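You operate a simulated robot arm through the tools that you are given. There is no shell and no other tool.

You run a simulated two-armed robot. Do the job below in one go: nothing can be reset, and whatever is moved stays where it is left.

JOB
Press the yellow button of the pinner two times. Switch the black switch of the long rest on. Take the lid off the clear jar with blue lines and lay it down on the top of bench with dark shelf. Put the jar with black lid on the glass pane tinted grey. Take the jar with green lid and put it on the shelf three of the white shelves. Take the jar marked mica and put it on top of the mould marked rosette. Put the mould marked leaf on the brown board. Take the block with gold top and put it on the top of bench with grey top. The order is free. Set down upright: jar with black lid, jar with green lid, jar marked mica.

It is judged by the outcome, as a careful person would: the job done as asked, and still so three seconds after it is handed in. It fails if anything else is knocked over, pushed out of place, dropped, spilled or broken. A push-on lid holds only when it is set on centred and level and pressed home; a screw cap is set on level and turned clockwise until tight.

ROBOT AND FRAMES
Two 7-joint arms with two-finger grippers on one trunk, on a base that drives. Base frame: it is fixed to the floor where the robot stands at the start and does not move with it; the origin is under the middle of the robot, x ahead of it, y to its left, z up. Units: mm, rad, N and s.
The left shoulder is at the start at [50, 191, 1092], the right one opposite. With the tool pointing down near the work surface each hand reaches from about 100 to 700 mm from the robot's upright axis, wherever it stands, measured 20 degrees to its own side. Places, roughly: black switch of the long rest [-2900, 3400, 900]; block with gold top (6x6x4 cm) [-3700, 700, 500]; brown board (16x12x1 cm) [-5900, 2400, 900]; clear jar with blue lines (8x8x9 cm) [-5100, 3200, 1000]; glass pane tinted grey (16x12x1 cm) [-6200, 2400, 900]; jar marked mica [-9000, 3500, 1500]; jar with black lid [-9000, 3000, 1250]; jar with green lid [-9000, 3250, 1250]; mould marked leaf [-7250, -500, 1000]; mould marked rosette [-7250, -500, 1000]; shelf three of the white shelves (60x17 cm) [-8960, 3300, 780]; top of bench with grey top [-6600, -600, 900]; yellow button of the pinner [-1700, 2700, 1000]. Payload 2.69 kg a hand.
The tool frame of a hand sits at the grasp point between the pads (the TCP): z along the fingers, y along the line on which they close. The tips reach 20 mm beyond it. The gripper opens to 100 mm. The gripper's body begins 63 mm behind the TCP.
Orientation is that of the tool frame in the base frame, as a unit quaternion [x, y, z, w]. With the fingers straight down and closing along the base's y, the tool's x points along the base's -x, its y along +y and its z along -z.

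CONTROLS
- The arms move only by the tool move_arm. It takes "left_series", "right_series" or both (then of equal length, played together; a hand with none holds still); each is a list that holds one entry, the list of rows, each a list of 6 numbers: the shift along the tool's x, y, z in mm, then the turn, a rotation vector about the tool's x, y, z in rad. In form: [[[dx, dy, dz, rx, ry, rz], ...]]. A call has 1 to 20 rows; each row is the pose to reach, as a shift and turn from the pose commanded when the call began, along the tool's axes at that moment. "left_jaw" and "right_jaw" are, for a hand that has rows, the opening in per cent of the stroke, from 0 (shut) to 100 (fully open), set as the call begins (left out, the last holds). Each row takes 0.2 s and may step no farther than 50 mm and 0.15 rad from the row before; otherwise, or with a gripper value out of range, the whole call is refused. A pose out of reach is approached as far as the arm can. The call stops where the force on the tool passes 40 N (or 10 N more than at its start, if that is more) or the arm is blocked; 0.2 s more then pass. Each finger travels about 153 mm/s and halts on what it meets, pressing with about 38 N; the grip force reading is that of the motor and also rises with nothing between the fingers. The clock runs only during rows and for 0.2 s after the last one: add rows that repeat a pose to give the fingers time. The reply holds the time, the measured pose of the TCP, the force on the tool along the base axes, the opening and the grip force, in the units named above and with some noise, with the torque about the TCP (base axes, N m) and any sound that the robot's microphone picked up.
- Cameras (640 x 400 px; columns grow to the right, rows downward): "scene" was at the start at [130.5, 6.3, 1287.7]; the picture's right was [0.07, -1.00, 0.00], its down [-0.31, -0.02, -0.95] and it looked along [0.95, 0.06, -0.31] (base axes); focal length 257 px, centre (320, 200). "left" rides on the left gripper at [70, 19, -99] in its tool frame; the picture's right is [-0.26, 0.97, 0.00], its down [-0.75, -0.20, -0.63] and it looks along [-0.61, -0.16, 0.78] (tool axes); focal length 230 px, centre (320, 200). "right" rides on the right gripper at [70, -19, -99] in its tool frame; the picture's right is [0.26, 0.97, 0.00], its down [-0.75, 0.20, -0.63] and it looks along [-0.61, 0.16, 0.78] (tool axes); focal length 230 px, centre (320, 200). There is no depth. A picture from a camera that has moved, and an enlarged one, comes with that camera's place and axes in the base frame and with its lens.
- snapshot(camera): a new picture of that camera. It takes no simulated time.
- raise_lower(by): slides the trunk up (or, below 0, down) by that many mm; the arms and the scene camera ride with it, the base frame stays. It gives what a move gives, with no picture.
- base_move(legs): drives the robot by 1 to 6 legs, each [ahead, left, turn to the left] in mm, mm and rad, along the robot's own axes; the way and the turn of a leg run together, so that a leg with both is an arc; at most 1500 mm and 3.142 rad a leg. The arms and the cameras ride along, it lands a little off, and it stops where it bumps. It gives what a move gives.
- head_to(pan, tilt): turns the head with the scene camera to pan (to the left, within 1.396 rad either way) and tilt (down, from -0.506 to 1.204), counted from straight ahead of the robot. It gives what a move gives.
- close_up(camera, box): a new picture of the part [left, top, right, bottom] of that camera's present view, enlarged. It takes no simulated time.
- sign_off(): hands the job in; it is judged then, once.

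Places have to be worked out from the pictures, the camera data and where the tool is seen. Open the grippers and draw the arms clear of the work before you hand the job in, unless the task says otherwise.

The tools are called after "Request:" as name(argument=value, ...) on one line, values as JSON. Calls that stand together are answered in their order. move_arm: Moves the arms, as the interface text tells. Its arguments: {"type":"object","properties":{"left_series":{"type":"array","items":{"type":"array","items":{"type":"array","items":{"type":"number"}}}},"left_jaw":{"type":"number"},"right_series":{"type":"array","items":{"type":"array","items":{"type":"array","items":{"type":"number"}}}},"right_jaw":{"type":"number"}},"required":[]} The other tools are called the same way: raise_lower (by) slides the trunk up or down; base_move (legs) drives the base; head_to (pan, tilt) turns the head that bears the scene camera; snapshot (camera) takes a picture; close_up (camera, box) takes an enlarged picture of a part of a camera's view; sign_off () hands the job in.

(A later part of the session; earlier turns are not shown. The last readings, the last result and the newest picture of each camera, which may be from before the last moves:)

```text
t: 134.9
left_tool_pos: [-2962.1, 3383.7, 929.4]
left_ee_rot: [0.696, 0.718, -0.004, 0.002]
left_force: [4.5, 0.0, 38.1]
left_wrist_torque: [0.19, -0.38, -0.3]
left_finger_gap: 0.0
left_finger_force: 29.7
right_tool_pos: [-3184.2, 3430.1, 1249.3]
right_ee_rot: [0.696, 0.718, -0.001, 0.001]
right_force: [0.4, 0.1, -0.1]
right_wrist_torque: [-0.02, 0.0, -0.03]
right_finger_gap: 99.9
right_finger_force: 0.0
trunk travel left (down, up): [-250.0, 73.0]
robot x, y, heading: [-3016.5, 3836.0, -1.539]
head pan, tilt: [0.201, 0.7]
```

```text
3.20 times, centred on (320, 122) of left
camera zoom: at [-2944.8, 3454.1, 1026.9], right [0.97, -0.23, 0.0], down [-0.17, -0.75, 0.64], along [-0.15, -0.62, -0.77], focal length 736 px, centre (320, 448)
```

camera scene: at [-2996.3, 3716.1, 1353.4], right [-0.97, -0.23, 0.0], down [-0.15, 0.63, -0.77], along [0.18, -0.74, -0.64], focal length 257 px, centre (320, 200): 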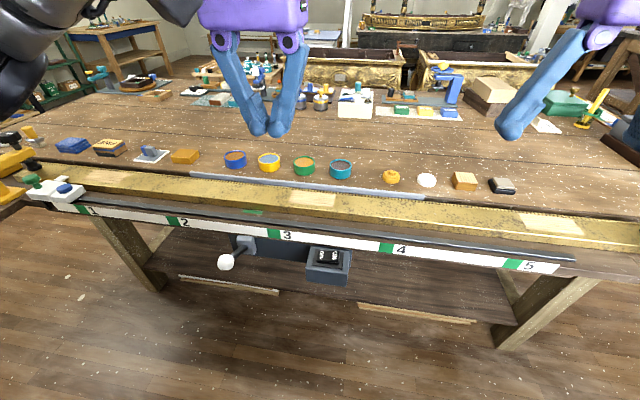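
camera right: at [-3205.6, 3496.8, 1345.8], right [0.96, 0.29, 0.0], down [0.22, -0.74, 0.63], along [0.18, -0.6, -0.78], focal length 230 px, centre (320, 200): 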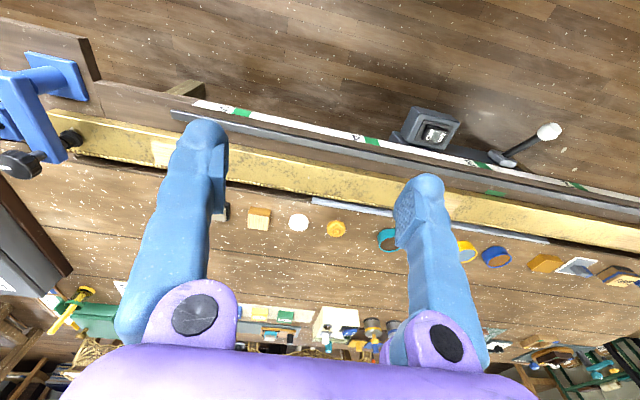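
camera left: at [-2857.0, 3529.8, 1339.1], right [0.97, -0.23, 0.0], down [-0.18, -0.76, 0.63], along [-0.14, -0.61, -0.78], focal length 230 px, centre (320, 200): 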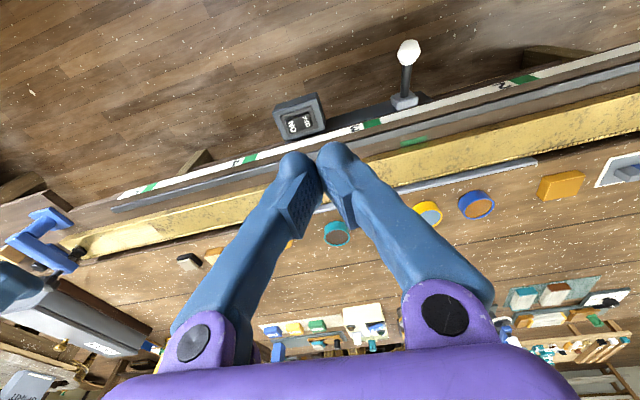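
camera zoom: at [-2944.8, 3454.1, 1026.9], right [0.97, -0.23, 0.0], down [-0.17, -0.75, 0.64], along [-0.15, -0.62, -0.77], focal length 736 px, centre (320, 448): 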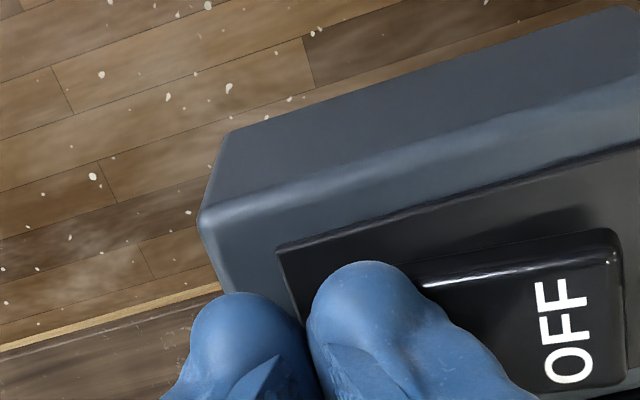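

Force rose to 38 N without a click, and the torque puts contact near the rocker's very end/edge (y≈3389). I back up, open the jaw 30% so only the +x finger is over the rocker, and re-aim at about [-2945, 3378].

Request:
move_arm(left_series=[[[0, 0, -15, 0, 0, 0], [0, 0, -25, 0, 0, 0], [0, 0, -25, 0, 0, 0], [0, 0, -25, 0, 0, 0]]], left_jaw=30)

Request:
close_up(camera="left", box=[220, 60, 420, 185])

Request:
close_up(camera="scene", box=[260, 200, 420, 300])

Request:
close_up(camera="right", box=[380, 90, 500, 165])

```text
t: 135.9
left_tool_pos: [-2963.4, 3382.8, 948.1]
left_ee_rot: [0.696, 0.718, 0.0, 0.001]
left_force: [-0.5, -0.1, 0.6]
left_wrist_torque: [0.02, 0.0, 0.02]
left_finger_gap: 29.9
left_finger_force: 0.0
right_tool_pos: [-3183.5, 3427.7, 1248.7]
right_ee_rot: [0.696, 0.718, 0.0, 0.0]
right_force: [-1.4, 0.3, -0.9]
right_wrist_torque: [0.0, 0.02, 0.01]
right_finger_gap: 99.9
right_finger_force: 0.0
trunk travel left (down, up): [-250.0, 73.0]
robot x, y, heading: [-3015.1, 3838.1, -1.541]
head pan, tilt: [0.201, 0.7]
```

```text
3.20 times, centred on (320, 122) of left
camera zoom: at [-2945.0, 3452.7, 1047.0], right [0.97, -0.23, 0.0], down [-0.18, -0.76, 0.63], along [-0.14, -0.61, -0.78], focal length 736 px, centre (320, 448)
```

zoom: 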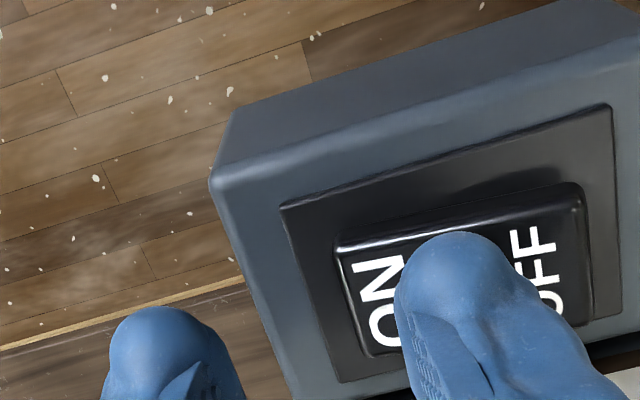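

```text
4.00 times, centred on (340, 250) of scene
camera zoom: at [-2996.3, 3716.2, 1353.4], right [-0.97, -0.23, 0.0], down [-0.15, 0.63, -0.77], along [0.18, -0.74, -0.64], focal length 1026 px, centre (240, 0)
```

zoom: 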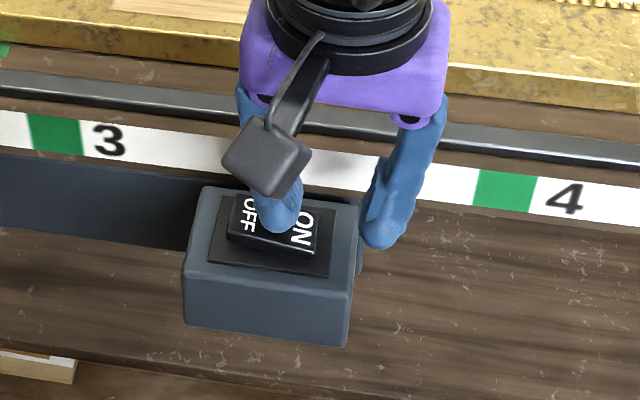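

```text
5.33 times, centred on (440, 128) of right
camera zoom: at [-3205.4, 3496.9, 1345.8], right [0.96, 0.29, 0.0], down [0.22, -0.74, 0.63], along [0.18, -0.6, -0.78], focal length 1227 px, centre (-320, 587)
```

zoom: 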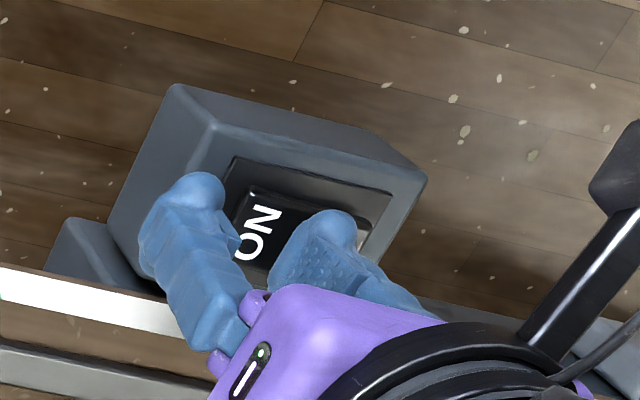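

The rocker face looks different (darker reflection, OFF end now looks raised), so it may have flipped. I lift the hand clear to inspect it.

Request:
move_arm(left_series=[[[0, 0, -40, 0, 0, 0], [0, 0, -85, 0, 0, 0], [0, 0, -130, 0, 0, 0], [20, 40, -160, 0, 0, 0], [40, 85, -180, 0, 0, 0], [50, 120, -200, 0, 0, 0]]])

Request:
close_up(camera="scene", box=[260, 220, 380, 295])

Request:
close_up(camera="right", box=[380, 90, 500, 165])

Request:
snapshot(camera="left")

```text
refused: row 4 steps farther than a row can; nothing moved
```

```text
5.33 times, centred on (320, 258) of scene
camera zoom: at [-2996.3, 3716.2, 1353.4], right [-0.97, -0.23, 0.0], down [-0.15, 0.63, -0.77], along [0.18, -0.74, -0.64], focal length 1369 px, centre (320, -107)
```

zoom: 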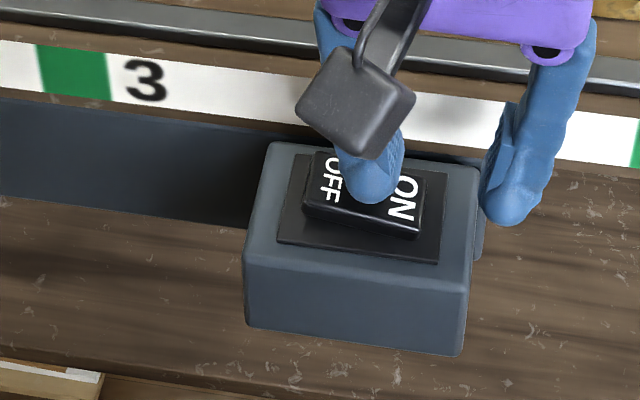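

```text
5.33 times, centred on (440, 128) of right
camera zoom: at [-3205.4, 3496.9, 1345.8], right [0.96, 0.29, 0.0], down [0.22, -0.74, 0.63], along [0.18, -0.6, -0.78], focal length 1227 px, centre (-320, 587)
```

zoom: 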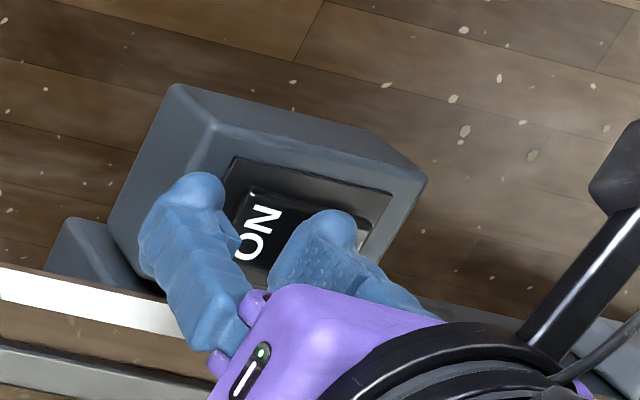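

```text
taken
camera left: at [-2945.0, 3452.7, 1047.0], right [0.97, -0.23, 0.0], down [-0.18, -0.76, 0.63], along [-0.14, -0.61, -0.78], focal length 230 px, centre (320, 200)
```

left: 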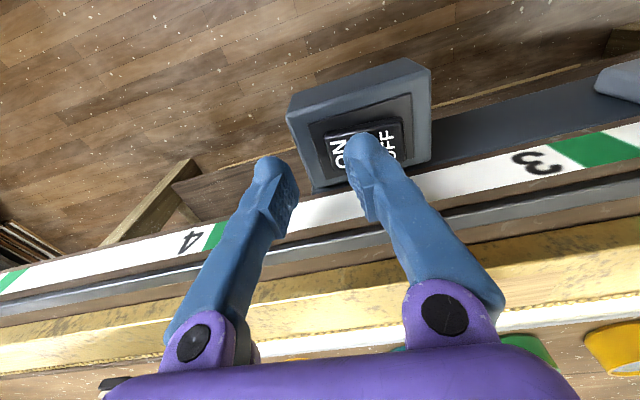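

The rocker's edge now slopes down toward ON relative to the bezel, suggesting it's flipped. I lift away with smaller steps and check.

Request:
move_arm(left_series=[[[0, 0, -40, 0, 0, 0], [0, 0, -85, 0, 0, 0], [0, 0, -130, 0, 0, 0], [15, 30, -160, 0, 0, 0], [30, 60, -190, 0, 0, 0], [45, 90, -210, 0, 0, 0], [60, 110, -230, 0, 0, 0]]])

Request:
close_up(camera="scene", box=[260, 220, 380, 295])

Request:
close_up(camera="right", box=[380, 90, 500, 165])

Request:
close_up(camera="left", box=[250, 40, 450, 165])

```text
t: 137.5
left_tool_pos: [-2853.5, 3447.4, 1178.1]
left_ee_rot: [0.697, 0.717, 0.0, 0.001]
left_force: [0.3, 0.6, 0.8]
left_wrist_torque: [-0.05, 0.01, 0.01]
left_finger_gap: 29.9
left_finger_force: 0.1
right_tool_pos: [-3183.5, 3429.0, 1248.1]
right_ee_rot: [0.697, 0.717, -0.001, 0.0]
right_force: [0.3, -0.1, 0.1]
right_wrist_torque: [0.02, 0.01, -0.02]
right_finger_gap: 100.0
right_finger_force: 0.0
trunk travel left (down, up): [-250.0, 73.0]
robot x, y, heading: [-3018.4, 3838.9, -1.538]
head pan, tilt: [0.201, 0.7]
```

```text
5.33 times, centred on (320, 258) of scene
camera zoom: at [-2996.4, 3716.9, 1353.5], right [-0.97, -0.23, 0.0], down [-0.15, 0.63, -0.77], along [0.18, -0.75, -0.64], focal length 1369 px, centre (320, -107)
```

zoom: 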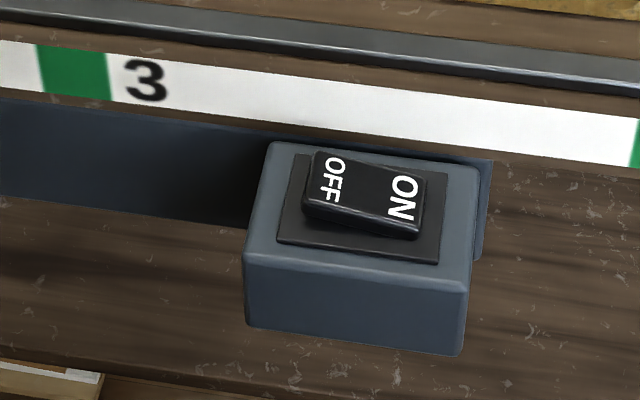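

```text
5.33 times, centred on (440, 128) of right
camera zoom: at [-3205.5, 3497.7, 1346.1], right [0.96, 0.29, 0.0], down [0.22, -0.74, 0.63], along [0.18, -0.6, -0.78], focal length 1227 px, centre (-320, 587)
```

zoom: 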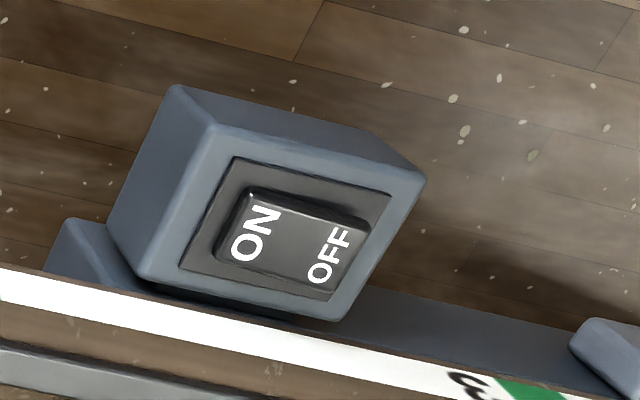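

```text
3.20 times, centred on (350, 102) of left
camera zoom: at [-2836.5, 3517.7, 1277.9], right [0.97, -0.23, 0.0], down [-0.18, -0.76, 0.63], along [-0.14, -0.61, -0.78], focal length 736 px, centre (224, 512)
```

zoom: 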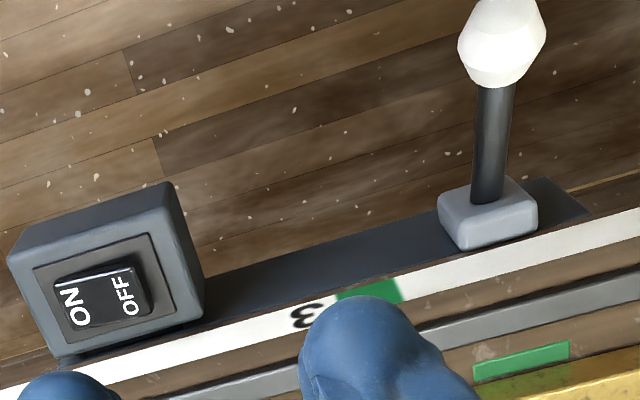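

The switch is clearly ON now (ON side down, OFF side raised). Next I raise the left hand, go back along the aisle to the gap, for the lid job.

Request:
move_arm(left_series=[[[0, 0, -40, 0, 0, 0], [10, -10, -60, 0, 0, 0], [10, -10, -60, 0, 0, 0]]], left_jaw=100)

Request:
base_move(legs=[[0, 0, -0.033], [0, -1360, 0]])

Request:
head_to(pan=-1.2, tilt=0.45)

Request:
snapshot(camera="scene")

```text
t: 138.3
left_tool_pos: [-2862.3, 3456.0, 1238.9]
left_ee_rot: [0.696, 0.718, 0.0, -0.001]
left_force: [0.3, -0.2, 0.4]
left_wrist_torque: [0.01, 0.02, 0.0]
left_finger_gap: 100.0
left_finger_force: 0.1
right_tool_pos: [-3183.8, 3426.7, 1247.3]
right_ee_rot: [0.696, 0.718, 0.0, -0.001]
right_force: [0.4, -0.4, -0.2]
right_wrist_torque: [-0.04, -0.02, 0.02]
right_finger_gap: 99.7
right_finger_force: 0.1
trunk travel left (down, up): [-250.0, 73.0]
robot x, y, heading: [-3014.5, 3837.2, -1.541]
head pan, tilt: [0.201, 0.7]
```

```text
t: 150.8
left_tool_pos: [-4239.9, 3459.8, 1239.5]
left_ee_rot: [0.711, 0.703, -0.001, 0.002]
left_force: [0.3, -0.1, 0.7]
left_wrist_torque: [0.02, 0.04, 0.02]
left_finger_gap: 99.8
left_finger_force: 0.1
right_tool_pos: [-4563.5, 3444.4, 1247.7]
right_ee_rot: [0.712, 0.703, 0.0, 0.001]
right_force: [0.5, -0.6, -1.5]
right_wrist_torque: [0.0, 0.0, 0.0]
right_finger_gap: 99.9
right_finger_force: 0.1
trunk travel left (down, up): [-250.0, 73.0]
robot x, y, heading: [-4376.5, 3846.8, -1.578]
head pan, tilt: [0.201, 0.7]
```

```text
t: 152.3
left_tool_pos: [-4241.1, 3459.8, 1238.8]
left_ee_rot: [0.711, 0.703, -0.001, 0.001]
left_force: [-0.8, -0.3, -0.1]
left_wrist_torque: [0.04, 0.0, 0.01]
left_finger_gap: 100.1
left_finger_force: 0.1
right_tool_pos: [-4562.9, 3444.5, 1248.0]
right_ee_rot: [0.711, 0.703, 0.0, 0.0]
right_force: [0.1, -0.2, -0.6]
right_wrist_torque: [0.02, -0.03, 0.01]
right_finger_gap: 100.0
right_finger_force: 0.1
trunk travel left (down, up): [-250.0, 73.0]
robot x, y, heading: [-4378.1, 3850.2, -1.584]
head pan, tilt: [-1.201, 0.45]
```

```text
taken
camera scene: at [-4465.7, 3776.4, 1375.6], right [-0.35, 0.94, 0.0], down [0.41, 0.15, -0.9], along [-0.84, -0.32, -0.44], focal length 257 px, centre (320, 200)
```

scene: 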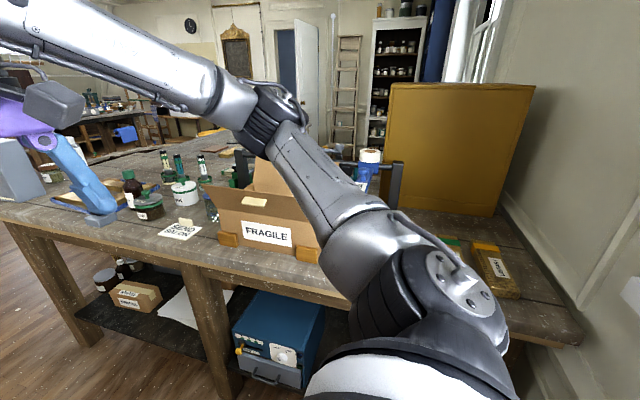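

I drive forward (−y) into the gap beside the jar and then turn right to face the bench (−x).

Request:
base_move(legs=[[720, 0, 0.01], [0, 0, -1.567]])

Request:
head_to(pan=0.0, tilt=0.55)

Request:
snapshot(camera="scene")

Request:
snapshot(camera="left")

Request:
snapshot(camera="right")

```text
t: 160.0
left_tool_pos: [-4767.1, 2975.1, 1239.1]
left_ee_rot: [1.0, 0.015, 0.0, 0.0]
left_force: [-0.1, 0.0, 0.4]
left_wrist_torque: [-0.01, -0.01, -0.02]
left_finger_gap: 100.0
left_finger_force: 0.0
right_tool_pos: [-4794.4, 3296.0, 1248.4]
right_ee_rot: [1.0, 0.014, 0.0, 0.0]
right_force: [-0.6, 0.1, 0.8]
right_wrist_torque: [0.04, -0.02, 0.02]
right_finger_gap: 100.1
right_finger_force: 0.1
trunk travel left (down, up): [-250.0, 73.0]
robot x, y, heading: [-4382.7, 3126.2, -3.116]
head pan, tilt: [-1.201, 0.45]
```

```text
t: 161.4
left_tool_pos: [-4766.5, 2975.2, 1236.5]
left_ee_rot: [1.0, 0.015, 0.0, 0.0]
left_force: [0.4, -0.6, -0.1]
left_wrist_torque: [0.0, -0.01, 0.02]
left_finger_gap: 99.9
left_finger_force: 0.1
right_tool_pos: [-4794.8, 3296.9, 1248.0]
right_ee_rot: [1.0, 0.014, 0.0, 0.0]
right_force: [-0.6, -0.1, 0.1]
right_wrist_torque: [0.0, -0.03, 0.02]
right_finger_gap: 99.8
right_finger_force: 0.0
trunk travel left (down, up): [-250.0, 73.0]
robot x, y, heading: [-4380.4, 3127.6, -3.114]
head pan, tilt: [0.0, 0.55]
```

```text
taken
camera scene: at [-4515.8, 3122.7, 1366.5], right [-0.03, 1.0, 0.0], down [0.52, 0.01, -0.85], along [-0.85, -0.02, -0.52], focal length 257 px, centre (320, 200)
```

scene: 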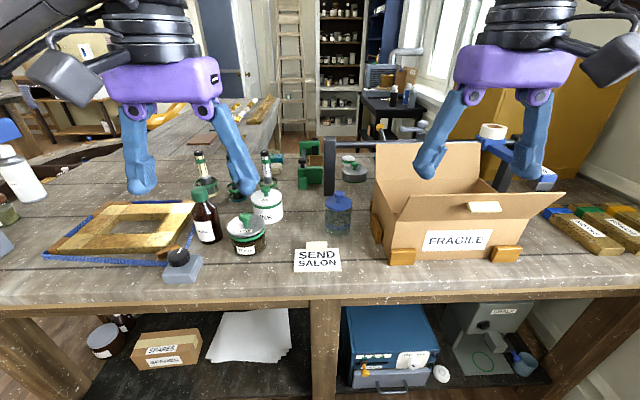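

```text
taken
camera left: at [-4695.1, 2958.2, 1337.5], right [-0.23, -0.97, 0.0], down [-0.76, 0.18, 0.63], along [-0.61, 0.15, -0.78], focal length 230 px, centre (320, 200)
```

left: 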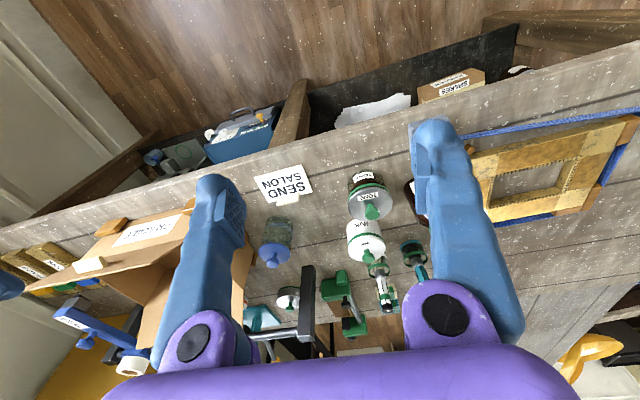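

```text
taken
camera right: at [-4726.2, 3317.8, 1345.8], right [0.28, -0.96, 0.0], down [-0.74, -0.22, 0.63], along [-0.6, -0.18, -0.78], focal length 230 px, centre (320, 200)
```

right: 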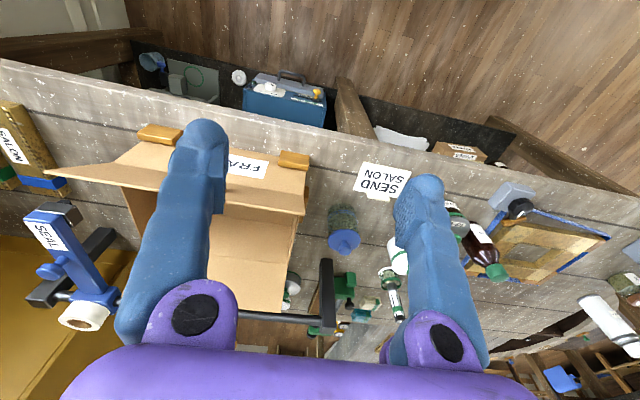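

I see the clear jar with a blue knobbed lid beside the FRAGILE box, behind the SEND SALON card. I zoom in on it.

Request:
close_up(camera="scene", box=[220, 140, 400, 280])

Request:
close_up(camera="left", box=[220, 180, 340, 280])

Request:
close_up(camera="right", box=[290, 150, 450, 270])

```text
2.86 times, centred on (310, 210) of scene
camera zoom: at [-4515.8, 3122.7, 1366.5], right [-0.03, 1.0, 0.0], down [0.52, 0.01, -0.85], along [-0.85, -0.02, -0.52], focal length 733 px, centre (349, 171)
```

zoom: 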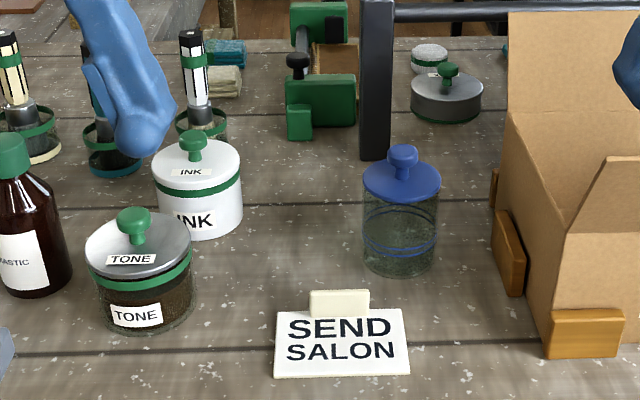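

```text
4.00 times, centred on (280, 230) of left
camera zoom: at [-4695.1, 2958.2, 1337.5], right [-0.23, -0.97, 0.0], down [-0.76, 0.18, 0.63], along [-0.61, 0.15, -0.78], focal length 920 px, centre (480, 80)
```

zoom: 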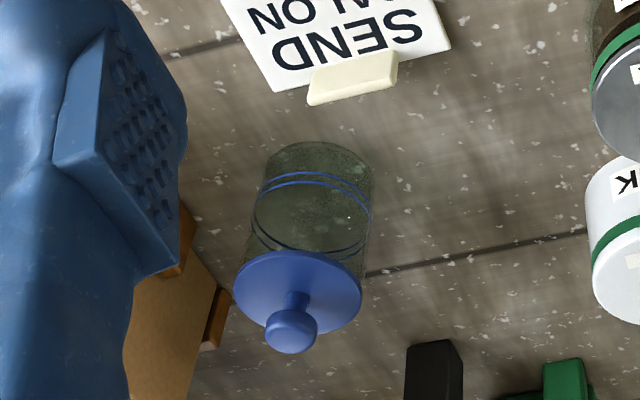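

```text
3.33 times, centred on (370, 210) of right
camera zoom: at [-4726.2, 3317.8, 1345.8], right [0.28, -0.96, 0.0], down [-0.74, -0.22, 0.63], along [-0.6, -0.18, -0.78], focal length 767 px, centre (153, 167)
```

zoom: 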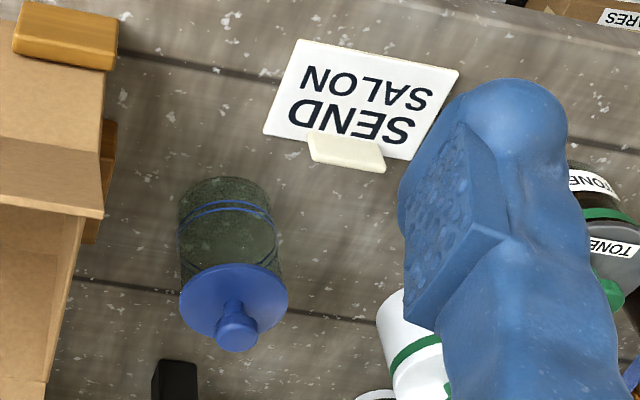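

The lid knob triangulates to about [-5079, 3157, 1035], lid disc at z≈1011. I first pull the right hand back and up (away from the box flaps), then drive 130 mm closer.

Request:
move_arm(right_series=[[[20, 0, -30, 0, 0, 0], [50, 0, -60, 0, 0, 0], [85, 0, -80, 0, 0, 0], [110, 0, -80, 0, 0, 0]]], right_jaw=0)

Request:
base_move(legs=[[130, 0, -0.027]])

Request:
snapshot(camera="scene")

Request:
snapshot(camera="left")

```text
t: 162.4
left_tool_pos: [-4767.7, 2975.8, 1239.0]
left_ee_rot: [1.0, 0.014, -0.001, 0.0]
left_force: [-0.2, 0.0, -1.0]
left_wrist_torque: [0.01, 0.0, -0.01]
left_finger_gap: 100.0
left_finger_force: 0.1
right_tool_pos: [-4684.4, 3300.5, 1327.2]
right_ee_rot: [1.0, 0.014, -0.001, 0.0]
right_force: [0.3, -1.3, 0.6]
right_wrist_torque: [-0.02, 0.01, 0.0]
right_finger_gap: 0.0
right_finger_force: 29.6
trunk travel left (down, up): [-250.0, 73.0]
robot x, y, heading: [-4381.2, 3126.4, -3.116]
head pan, tilt: [0.0, 0.55]
```

```text
t: 163.7
left_tool_pos: [-4899.0, 2983.6, 1238.5]
left_ee_rot: [1.0, 0.001, -0.001, 0.0]
left_force: [-0.7, 0.1, -0.2]
left_wrist_torque: [-0.02, 0.01, 0.02]
left_finger_gap: 99.8
left_finger_force: 0.0
right_tool_pos: [-4806.9, 3307.6, 1326.4]
right_ee_rot: [1.0, 0.002, 0.0, 0.0]
right_force: [-0.7, 0.7, 0.0]
right_wrist_torque: [0.01, -0.02, 0.0]
right_finger_gap: 0.2
right_finger_force: 29.2
trunk travel left (down, up): [-250.0, 73.0]
robot x, y, heading: [-4508.8, 3127.9, -3.138]
head pan, tilt: [0.0, 0.55]
```

```text
taken
camera scene: at [-4644.6, 3124.0, 1366.5], right [0.0, 1.0, 0.0], down [0.52, 0.0, -0.85], along [-0.85, 0.0, -0.52], focal length 257 px, centre (320, 200)
```

scene: 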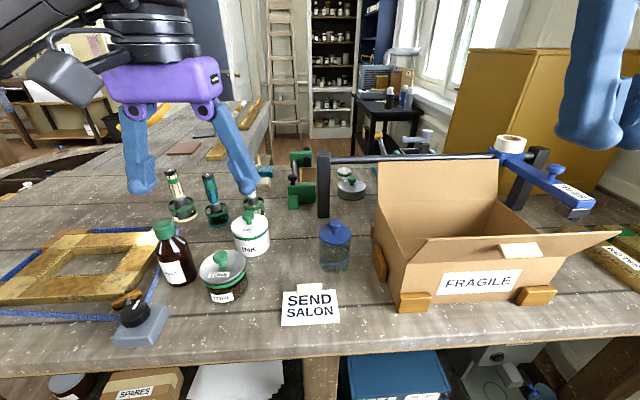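

```text
taken
camera left: at [-4827.9, 2964.4, 1337.5], right [-0.25, -0.97, 0.0], down [-0.75, 0.2, 0.63], along [-0.61, 0.16, -0.78], focal length 230 px, centre (320, 200)
```

left: 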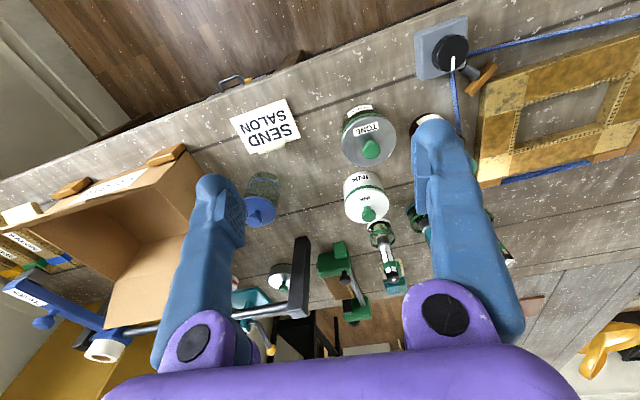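

I take close-ups to refine the knob position and measure free table spots.

Request:
close_up(camera="scene", box=[200, 200, 400, 340])

Request:
close_up(camera="left", box=[180, 80, 420, 240])

```text
2.86 times, centred on (300, 270) of scene
camera zoom: at [-4644.6, 3124.0, 1366.5], right [0.0, 1.0, 0.0], down [0.52, 0.0, -0.85], along [-0.85, 0.0, -0.52], focal length 733 px, centre (377, 0)
```

zoom: 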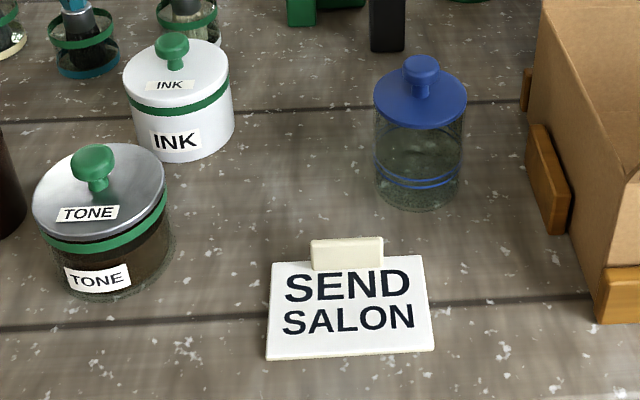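

```text
2.50 times, centred on (300, 160) of left
camera zoom: at [-4827.9, 2964.4, 1337.5], right [-0.25, -0.97, 0.0], down [-0.75, 0.2, 0.63], along [-0.61, 0.16, -0.78], focal length 575 px, centre (370, 300)
```

zoom: 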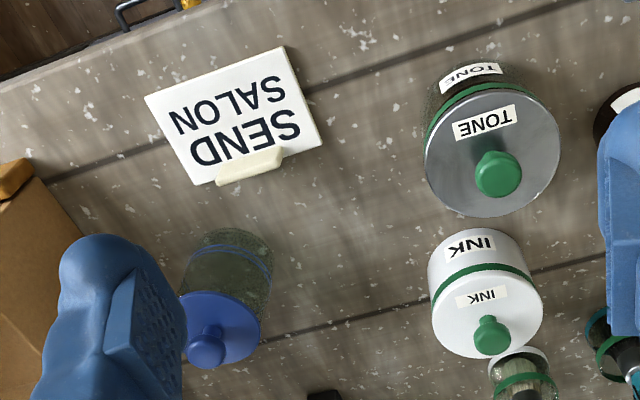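

Refined: knob axis around [-5083, 3156], knob top ≈1045, lid disc ≈1000, bench top ≈918. I move the open left hand over the jar at height, then look straight down with its camera.

Request:
move_arm(left_series=[[[-30, -30, 0, 0, 0, 0], [-60, -60, 0, 0, 0, 0], [-90, -90, 0, 0, 0, 0], [-120, -120, 0, 0, 0, 0], [-150, -147, 0, 0, 0, 0], [-184, -173, 0, 0, 0, 0], [-184, -173, 40, 0, 0, 0], [-184, -173, 80, 0, 0, 0], [-184, -173, 80, 0, 0, 0]]], left_jaw=70)

Request:
snapshot(camera="left")

Request:
snapshot(camera="scene")

```text
t: 165.7
left_tool_pos: [-5082.5, 3154.8, 1159.8]
left_ee_rot: [1.0, 0.002, -0.002, -0.001]
left_force: [-0.3, 0.0, -0.5]
left_wrist_torque: [0.06, -0.01, -0.03]
left_finger_gap: 70.2
left_finger_force: 0.1
right_tool_pos: [-4807.2, 3305.9, 1326.5]
right_ee_rot: [1.0, 0.001, -0.001, 0.0]
right_force: [0.5, 0.7, 0.9]
right_wrist_torque: [0.01, -0.01, 0.01]
right_finger_gap: 0.1
right_finger_force: 29.4
trunk travel left (down, up): [-250.0, 73.0]
robot x, y, heading: [-4513.2, 3125.0, -3.138]
head pan, tilt: [0.0, 0.55]
```

```text
taken
camera left: at [-5011.3, 3136.1, 1258.6], right [-0.26, -0.97, 0.0], down [-0.75, 0.2, 0.63], along [-0.61, 0.16, -0.78], focal length 230 px, centre (320, 200)
```

left: 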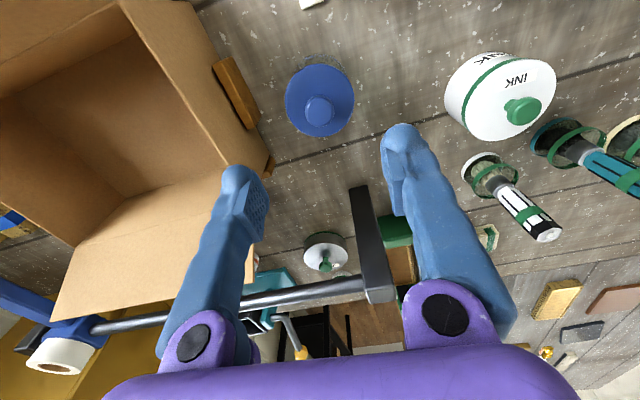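

```text
taken
camera scene: at [-4643.8, 3123.7, 1366.6], right [0.0, 1.0, 0.0], down [0.52, 0.0, -0.85], along [-0.85, 0.0, -0.52], focal length 257 px, centre (320, 200)
```

scene: 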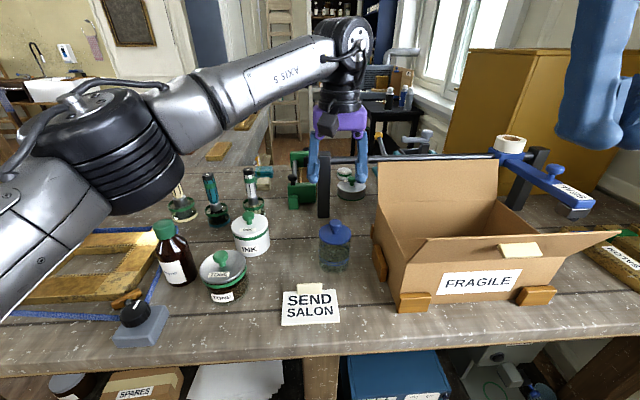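

The knob axis refines to (-5080, 3155.5), center z≈1035. I lower the left hand around the knob with the jaw at 50%.

Request:
move_arm(left_series=[[[2.5, -0.7, 40, 0, 0, 0], [2.5, -0.7, 80, 0, 0, 0], [2.5, -0.7, 110, 0, 0, 0], [2.5, -0.7, 125, 0, 0, 0], [2.5, -0.7, 125, 0, 0, 0]]], left_jaw=50)

Request:
snapshot(camera="left")

Request:
close_up(camera="scene", box=[260, 180, 420, 280])

```text
t: 166.9
left_tool_pos: [-5083.6, 3156.6, 1034.7]
left_ee_rot: [1.0, 0.002, 0.0, 0.0]
left_force: [-1.0, -0.2, 0.5]
left_wrist_torque: [-0.01, -0.01, -0.03]
left_finger_gap: 50.0
left_finger_force: 0.1
right_tool_pos: [-4808.8, 3307.6, 1326.9]
right_ee_rot: [1.0, 0.0, 0.0, 0.0]
right_force: [-0.3, 0.6, 0.3]
right_wrist_torque: [0.04, 0.0, 0.01]
right_finger_gap: 0.0
right_finger_force: 29.2
trunk travel left (down, up): [-250.0, 73.0]
robot x, y, heading: [-4511.9, 3126.7, -3.14]
head pan, tilt: [0.0, 0.55]
```

```text
taken
camera left: at [-5011.6, 3137.3, 1134.0], right [-0.25, -0.97, 0.0], down [-0.75, 0.2, 0.63], along [-0.61, 0.16, -0.78], focal length 230 px, centre (320, 200)
```

left: 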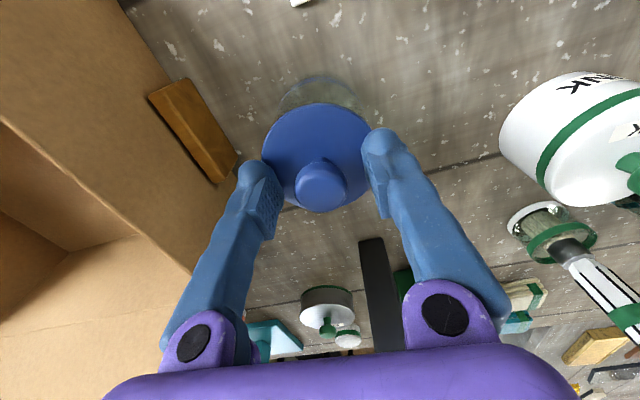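

```text
4.00 times, centred on (340, 230) of scene
camera zoom: at [-4643.9, 3124.0, 1366.5], right [0.0, 1.0, 0.0], down [0.52, 0.0, -0.85], along [-0.85, 0.0, -0.52], focal length 1026 px, centre (240, 80)
```

zoom: 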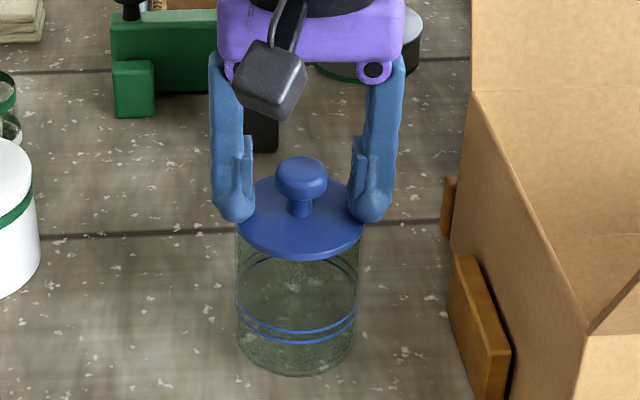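

The fingers straddle the knob symmetrically. I close the jaw on it.

Request:
move_arm(left_series=[[[0, 0, 0, 0, 0, 0], [0, 0, 0, 0, 0, 0], [0, 0, 0, 0, 0, 0], [0, 0, 0, 0, 0, 0]]], left_jaw=0)

Request:
close_up(camera="scene", box=[260, 180, 420, 280])

```text
t: 167.9
left_tool_pos: [-5082.1, 3156.6, 1035.9]
left_ee_rot: [1.0, 0.001, -0.001, 0.0]
left_force: [-0.4, -0.8, 0.5]
left_wrist_torque: [0.02, -0.01, -0.05]
left_finger_gap: 19.5
left_finger_force: 38.3
right_tool_pos: [-4807.9, 3307.3, 1325.9]
right_ee_rot: [1.0, 0.002, 0.0, 0.0]
right_force: [0.3, -0.4, 0.3]
right_wrist_torque: [-0.01, 0.01, -0.02]
right_finger_gap: 0.0
right_finger_force: 29.4
trunk travel left (down, up): [-250.0, 73.0]
robot x, y, heading: [-4511.9, 3126.4, -3.138]
head pan, tilt: [0.0, 0.55]
heard: snap
```

```text
4.00 times, centred on (340, 230) of scene
camera zoom: at [-4644.0, 3124.0, 1366.6], right [0.0, 1.0, 0.0], down [0.52, 0.0, -0.85], along [-0.85, 0.0, -0.52], focal length 1026 px, centre (240, 80)
```

zoom: 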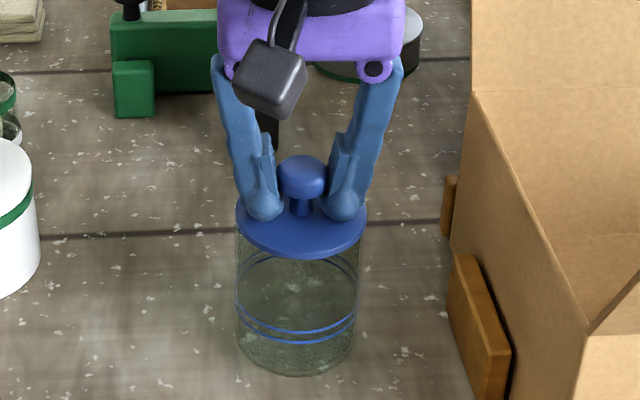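

A "snap" was heard as the grip closed (19.5 mm gap), likely the lid coming loose. I lift slowly and check whether the jar stays put.

Request:
move_arm(left_series=[[[0, 0, -2, 0, 0, 0], [0, 0, -4, 0, 0, 0], [0, 0, -6, 0, 0, 0], [0, 0, -8, 0, 0, 0], [0, 0, -8, 0, 0, 0]]])

Request:
close_up(camera="scene", box=[260, 180, 420, 280])

```text
t: 169.1
left_tool_pos: [-5080.9, 3156.3, 1042.4]
left_ee_rot: [1.0, 0.002, -0.001, -0.001]
left_force: [-0.6, 0.7, -0.1]
left_wrist_torque: [-0.01, 0.0, 0.0]
left_finger_gap: 19.3
left_finger_force: 37.6
right_tool_pos: [-4808.4, 3307.3, 1327.0]
right_ee_rot: [1.0, 0.001, 0.001, 0.001]
right_force: [0.4, -0.3, 0.0]
right_wrist_torque: [-0.03, 0.0, 0.03]
right_finger_gap: 0.0
right_finger_force: 29.7
trunk travel left (down, up): [-250.0, 73.0]
robot x, y, heading: [-4511.9, 3125.1, -3.139]
head pan, tilt: [0.0, 0.55]
```

```text
4.00 times, centred on (340, 230) of scene
camera zoom: at [-4644.0, 3124.0, 1366.5], right [0.0, 1.0, 0.0], down [0.52, 0.0, -0.85], along [-0.85, 0.0, -0.52], focal length 1026 px, centre (240, 80)
```

zoom: 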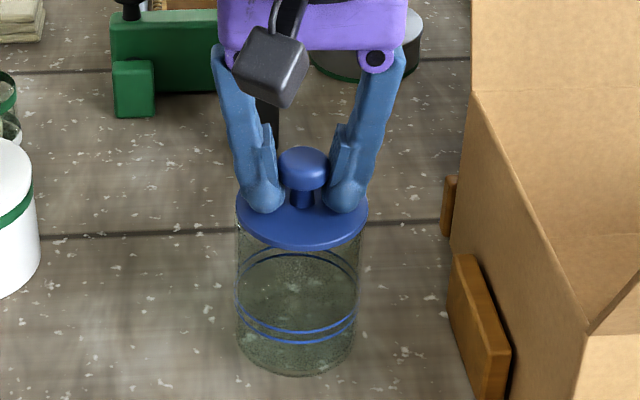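

The lid rises while the jar stays still. I continue lifting clear.

Request:
move_arm(left_series=[[[0, 0, -15, 0, 0, 0], [0, 0, -35, 0, 0, 0], [0, 0, -60, 0, 0, 0], [0, 0, -80, 0, 0, 0], [0, 0, -80, 0, 0, 0]]])

Request:
close_up(camera="scene", box=[220, 130, 460, 290])

Request:
snapshot(camera="left")

```text
t: 170.3
left_tool_pos: [-5079.8, 3156.4, 1122.8]
left_ee_rot: [1.0, 0.002, 0.0, 0.0]
left_force: [-0.5, -1.3, -0.5]
left_wrist_torque: [-0.01, 0.02, -0.03]
left_finger_gap: 19.2
left_finger_force: 37.5
right_tool_pos: [-4809.3, 3307.1, 1326.4]
right_ee_rot: [1.0, 0.001, 0.0, 0.0]
right_force: [0.2, -0.4, 1.0]
right_wrist_torque: [0.0, 0.04, -0.02]
right_finger_gap: 0.2
right_finger_force: 29.4
trunk travel left (down, up): [-250.0, 73.0]
robot x, y, heading: [-4511.4, 3125.1, -3.136]
head pan, tilt: [0.0, 0.55]
```

```text
2.50 times, centred on (340, 210) of scene
camera zoom: at [-4644.1, 3123.9, 1366.5], right [0.0, 1.0, 0.0], down [0.52, 0.0, -0.85], along [-0.85, 0.0, -0.52], focal length 642 px, centre (270, 175)
```

zoom: 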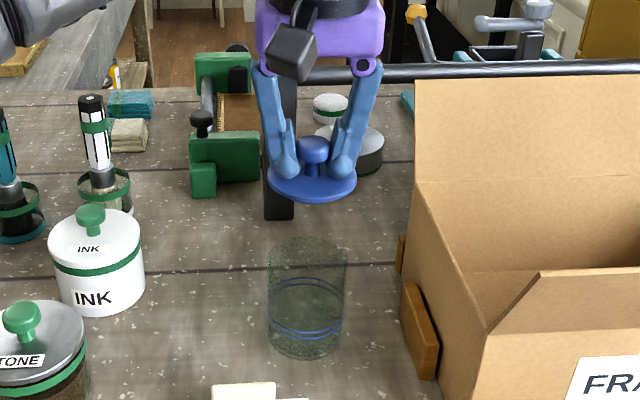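

```text
taken
camera left: at [-5008.8, 3137.7, 1220.8], right [-0.25, -0.97, 0.0], down [-0.75, 0.2, 0.63], along [-0.61, 0.16, -0.78], focal length 230 px, centre (320, 200)
```

left: 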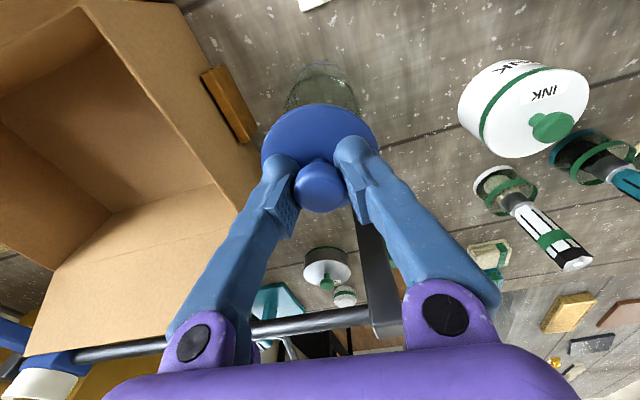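

Lid is off and the jar stands unmoved. A clear spot on this bench (black lower shelf) is at about (-5075, 3048), between the INK jar and the clear jar; I move the lid over it and start lowering.

Request:
move_arm(left_series=[[[2, 36, 0, 0, 0, 0], [4, 72, 0, 0, 0, 0], [5, 108, 0, 0, 0, 0], [5, 108, 45, 0, 0, 0], [5, 108, 90, 0, 0, 0], [5, 108, 130, 0, 0, 0], [5, 108, 140, 0, 0, 0], [5, 108, 140, 0, 0, 0]]])

Request:
close_up(camera="scene", box=[180, 160, 420, 320])

Request:
snapshot(camera="left")

```text
t: 172.1
left_tool_pos: [-5074.4, 3047.3, 981.7]
left_ee_rot: [1.0, 0.002, -0.001, 0.0]
left_force: [-0.1, 0.5, -0.3]
left_wrist_torque: [0.03, -0.01, 0.0]
left_finger_gap: 18.9
left_finger_force: 38.0
right_tool_pos: [-4807.8, 3307.2, 1327.4]
right_ee_rot: [1.0, 0.0, -0.001, 0.0]
right_force: [0.0, 0.3, 0.3]
right_wrist_torque: [0.0, 0.01, -0.03]
right_finger_gap: 0.0
right_finger_force: 29.1
trunk travel left (down, up): [-250.0, 73.0]
robot x, y, heading: [-4509.9, 3124.8, -3.138]
head pan, tilt: [0.0, 0.55]
```

```text
2.50 times, centred on (300, 240) of scene
camera zoom: at [-4644.1, 3124.0, 1366.5], right [0.0, 1.0, 0.0], down [0.52, 0.0, -0.85], along [-0.85, 0.0, -0.52], focal length 642 px, centre (370, 100)
```

zoom: 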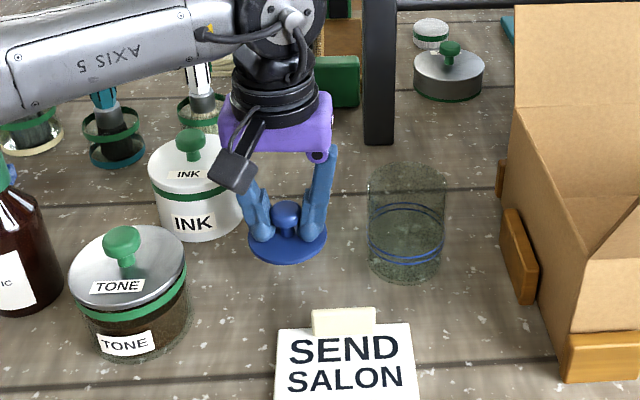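

```text
taken
camera left: at [-5004.2, 3029.1, 1079.8], right [-0.26, -0.97, 0.0], down [-0.75, 0.2, 0.63], along [-0.61, 0.16, -0.78], focal length 230 px, centre (320, 200)
```

left: 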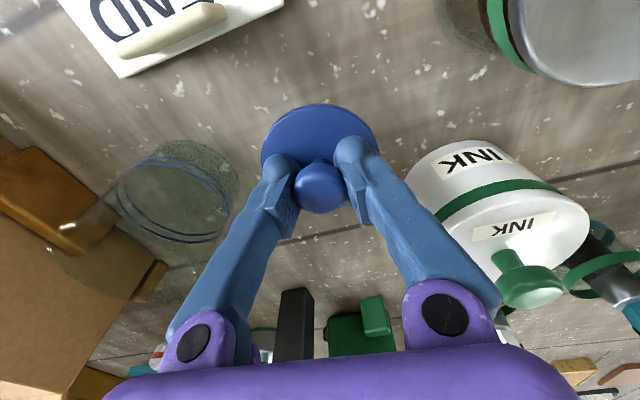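

Clear all round. I lower in 3 mm steps until the lid touches the bench.

Request:
move_arm(left_series=[[[0, 0, 6, 0, 0, 0], [0, 0, 11, 0, 0, 0], [0, 0, 15, 0, 0, 0], [0, 0, 18, 0, 0, 0], [0, 0, 20, 0, 0, 0], [0, 0, 22, 0, 0, 0], [0, 0, 24, 0, 0, 0]]])

Request:
close_up(camera="scene", box=[220, 200, 380, 300])

```text
t: 173.7
left_tool_pos: [-5075.1, 3047.9, 958.6]
left_ee_rot: [1.0, 0.002, -0.001, 0.0]
left_force: [0.2, -0.2, 0.7]
left_wrist_torque: [0.02, 0.0, 0.02]
left_finger_gap: 19.0
left_finger_force: 38.1
right_tool_pos: [-4807.0, 3308.4, 1327.1]
right_ee_rot: [1.0, 0.002, 0.0, 0.001]
right_force: [-0.2, 0.5, 0.6]
right_wrist_torque: [-0.02, -0.02, 0.0]
right_finger_gap: 0.1
right_finger_force: 30.1
trunk travel left (down, up): [-250.0, 73.0]
robot x, y, heading: [-4510.8, 3124.7, -3.136]
head pan, tilt: [0.0, 0.55]
```

```text
4.00 times, centred on (300, 250) of scene
camera zoom: at [-4644.0, 3124.0, 1366.5], right [0.0, 1.0, 0.0], down [0.52, 0.0, -0.85], along [-0.85, 0.0, -0.52], focal length 1026 px, centre (400, 0)
```

zoom: 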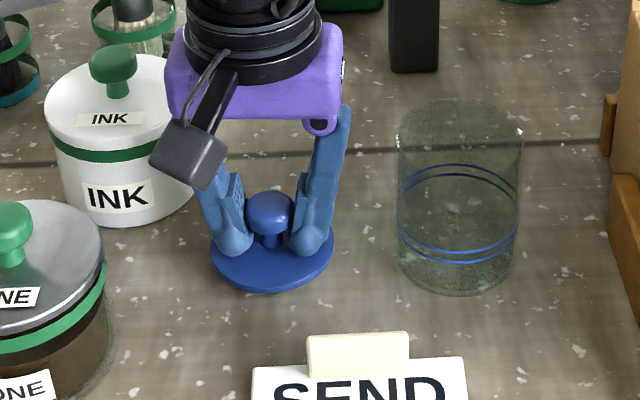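

No contact yet; I keep lowering in small steps.

Request:
move_arm(left_series=[[[0, 0, 2, 0, 0, 0], [0, 0, 4, 0, 0, 0], [0, 0, 6, 0, 0, 0], [0, 0, 8, 0, 0, 0], [0, 0, 10, 0, 0, 0]]])

Request:
close_up(camera="scene", box=[220, 200, 380, 300])

```text
t: 174.9
left_tool_pos: [-5075.5, 3048.7, 954.1]
left_ee_rot: [1.0, 0.002, -0.005, -0.003]
left_force: [-3.6, -2.9, 32.0]
left_wrist_torque: [-0.02, -0.22, -0.04]
left_finger_gap: 19.0
left_finger_force: 37.8
right_tool_pos: [-4805.1, 3307.0, 1327.1]
right_ee_rot: [1.0, 0.001, -0.002, 0.0]
right_force: [-0.2, 0.6, -0.8]
right_wrist_torque: [-0.04, 0.0, 0.01]
right_finger_gap: 0.0
right_finger_force: 29.1
trunk travel left (down, up): [-250.0, 73.0]
robot x, y, heading: [-4514.4, 3125.0, -3.14]
head pan, tilt: [0.0, 0.55]
```

```text
4.00 times, centred on (300, 250) of scene
camera zoom: at [-4641.4, 3124.0, 1367.4], right [0.0, 1.0, 0.0], down [0.52, 0.0, -0.85], along [-0.85, 0.0, -0.52], focal length 1026 px, centre (400, 0)
```

zoom: 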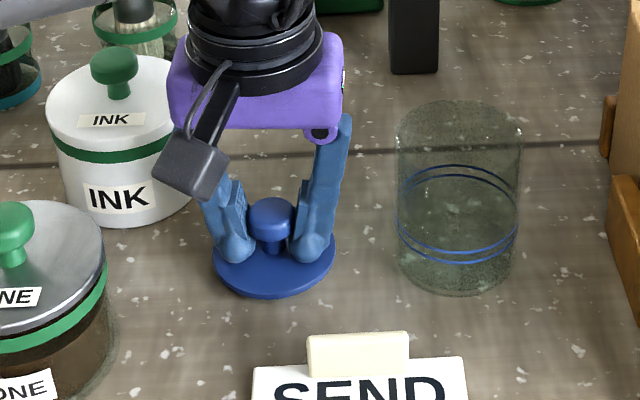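

Contact: the lid rests on the bench. I relieve the push by ~4 mm, then open the jaw to release the knob and rise straight up.

Request:
move_arm(left_series=[[[0, 0, -4, 0, 0, 0], [0, 0, -4, 0, 0, 0]]])

Request:
move_arm(left_series=[[[0, 0, 0, 0, 0, 0], [0, 0, 0, 0, 0, 0], [0, 0, 0, 0, 0, 0]]], left_jaw=50)

Request:
move_arm(left_series=[[[0, 0, -30, 0, 0, 0], [0, 0, -70, 0, 0, 0], [0, 0, -115, 0, 0, 0], [0, 0, -160, 0, 0, 0], [0, 0, -200, 0, 0, 0]]])

Request:
close_up(camera="scene", box=[180, 160, 420, 320])

```text
t: 175.5
left_tool_pos: [-5076.2, 3050.3, 953.6]
left_ee_rot: [1.0, 0.001, -0.002, 0.0]
left_force: [-8.8, 1.6, 20.5]
left_wrist_torque: [0.09, 0.18, -0.01]
left_finger_gap: 18.7
left_finger_force: 37.6
right_tool_pos: [-4805.7, 3306.6, 1326.9]
right_ee_rot: [1.0, 0.001, -0.001, 0.002]
right_force: [0.3, -0.7, 0.3]
right_wrist_torque: [0.0, -0.01, 0.02]
right_finger_gap: 0.0
right_finger_force: 30.4
trunk travel left (down, up): [-250.0, 73.0]
robot x, y, heading: [-4513.2, 3128.6, -3.141]
head pan, tilt: [0.0, 0.55]
```

```text
t: 176.3
left_tool_pos: [-5073.4, 3048.4, 951.5]
left_ee_rot: [1.0, 0.001, -0.001, -0.001]
left_force: [3.4, 0.3, 18.1]
left_wrist_torque: [-0.02, -0.11, 0.03]
left_finger_gap: 42.8
left_finger_force: 0.1
right_tool_pos: [-4805.0, 3306.9, 1326.9]
right_ee_rot: [1.0, 0.001, -0.001, 0.0]
right_force: [-0.6, -0.1, 0.6]
right_wrist_torque: [-0.02, 0.01, -0.03]
right_finger_gap: 0.1
right_finger_force: 29.3
trunk travel left (down, up): [-250.0, 73.0]
robot x, y, heading: [-4511.4, 3122.9, -3.138]
head pan, tilt: [0.0, 0.55]
```

```text
t: 177.5
left_tool_pos: [-5076.6, 3048.9, 1151.9]
left_ee_rot: [1.0, 0.001, -0.001, 0.0]
left_force: [1.0, -0.4, 0.4]
left_wrist_torque: [-0.02, 0.02, 0.0]
left_finger_gap: 50.2
left_finger_force: 0.1
right_tool_pos: [-4807.4, 3306.7, 1326.1]
right_ee_rot: [1.0, 0.001, -0.001, 0.001]
right_force: [-0.1, 0.4, 0.3]
right_wrist_torque: [0.0, 0.06, -0.02]
right_finger_gap: 0.0
right_finger_force: 29.2
trunk travel left (down, up): [-250.0, 73.0]
robot x, y, heading: [-4506.9, 3124.9, -3.142]
head pan, tilt: [0.0, 0.55]
```

```text
2.50 times, centred on (300, 240) of scene
camera zoom: at [-4643.5, 3124.3, 1366.5], right [0.0, 1.0, 0.0], down [0.52, 0.0, -0.85], along [-0.85, 0.0, -0.52], focal length 642 px, centre (370, 100)
```

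zoom: 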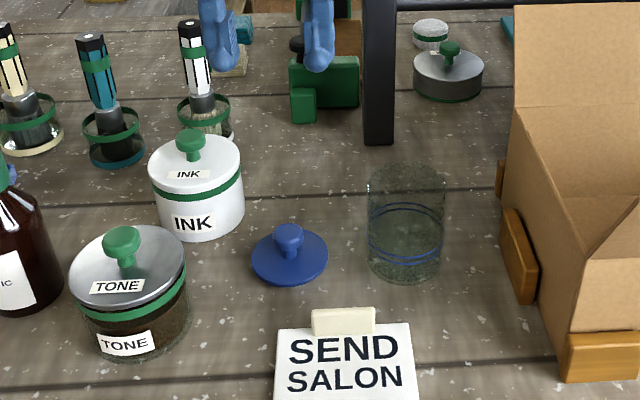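

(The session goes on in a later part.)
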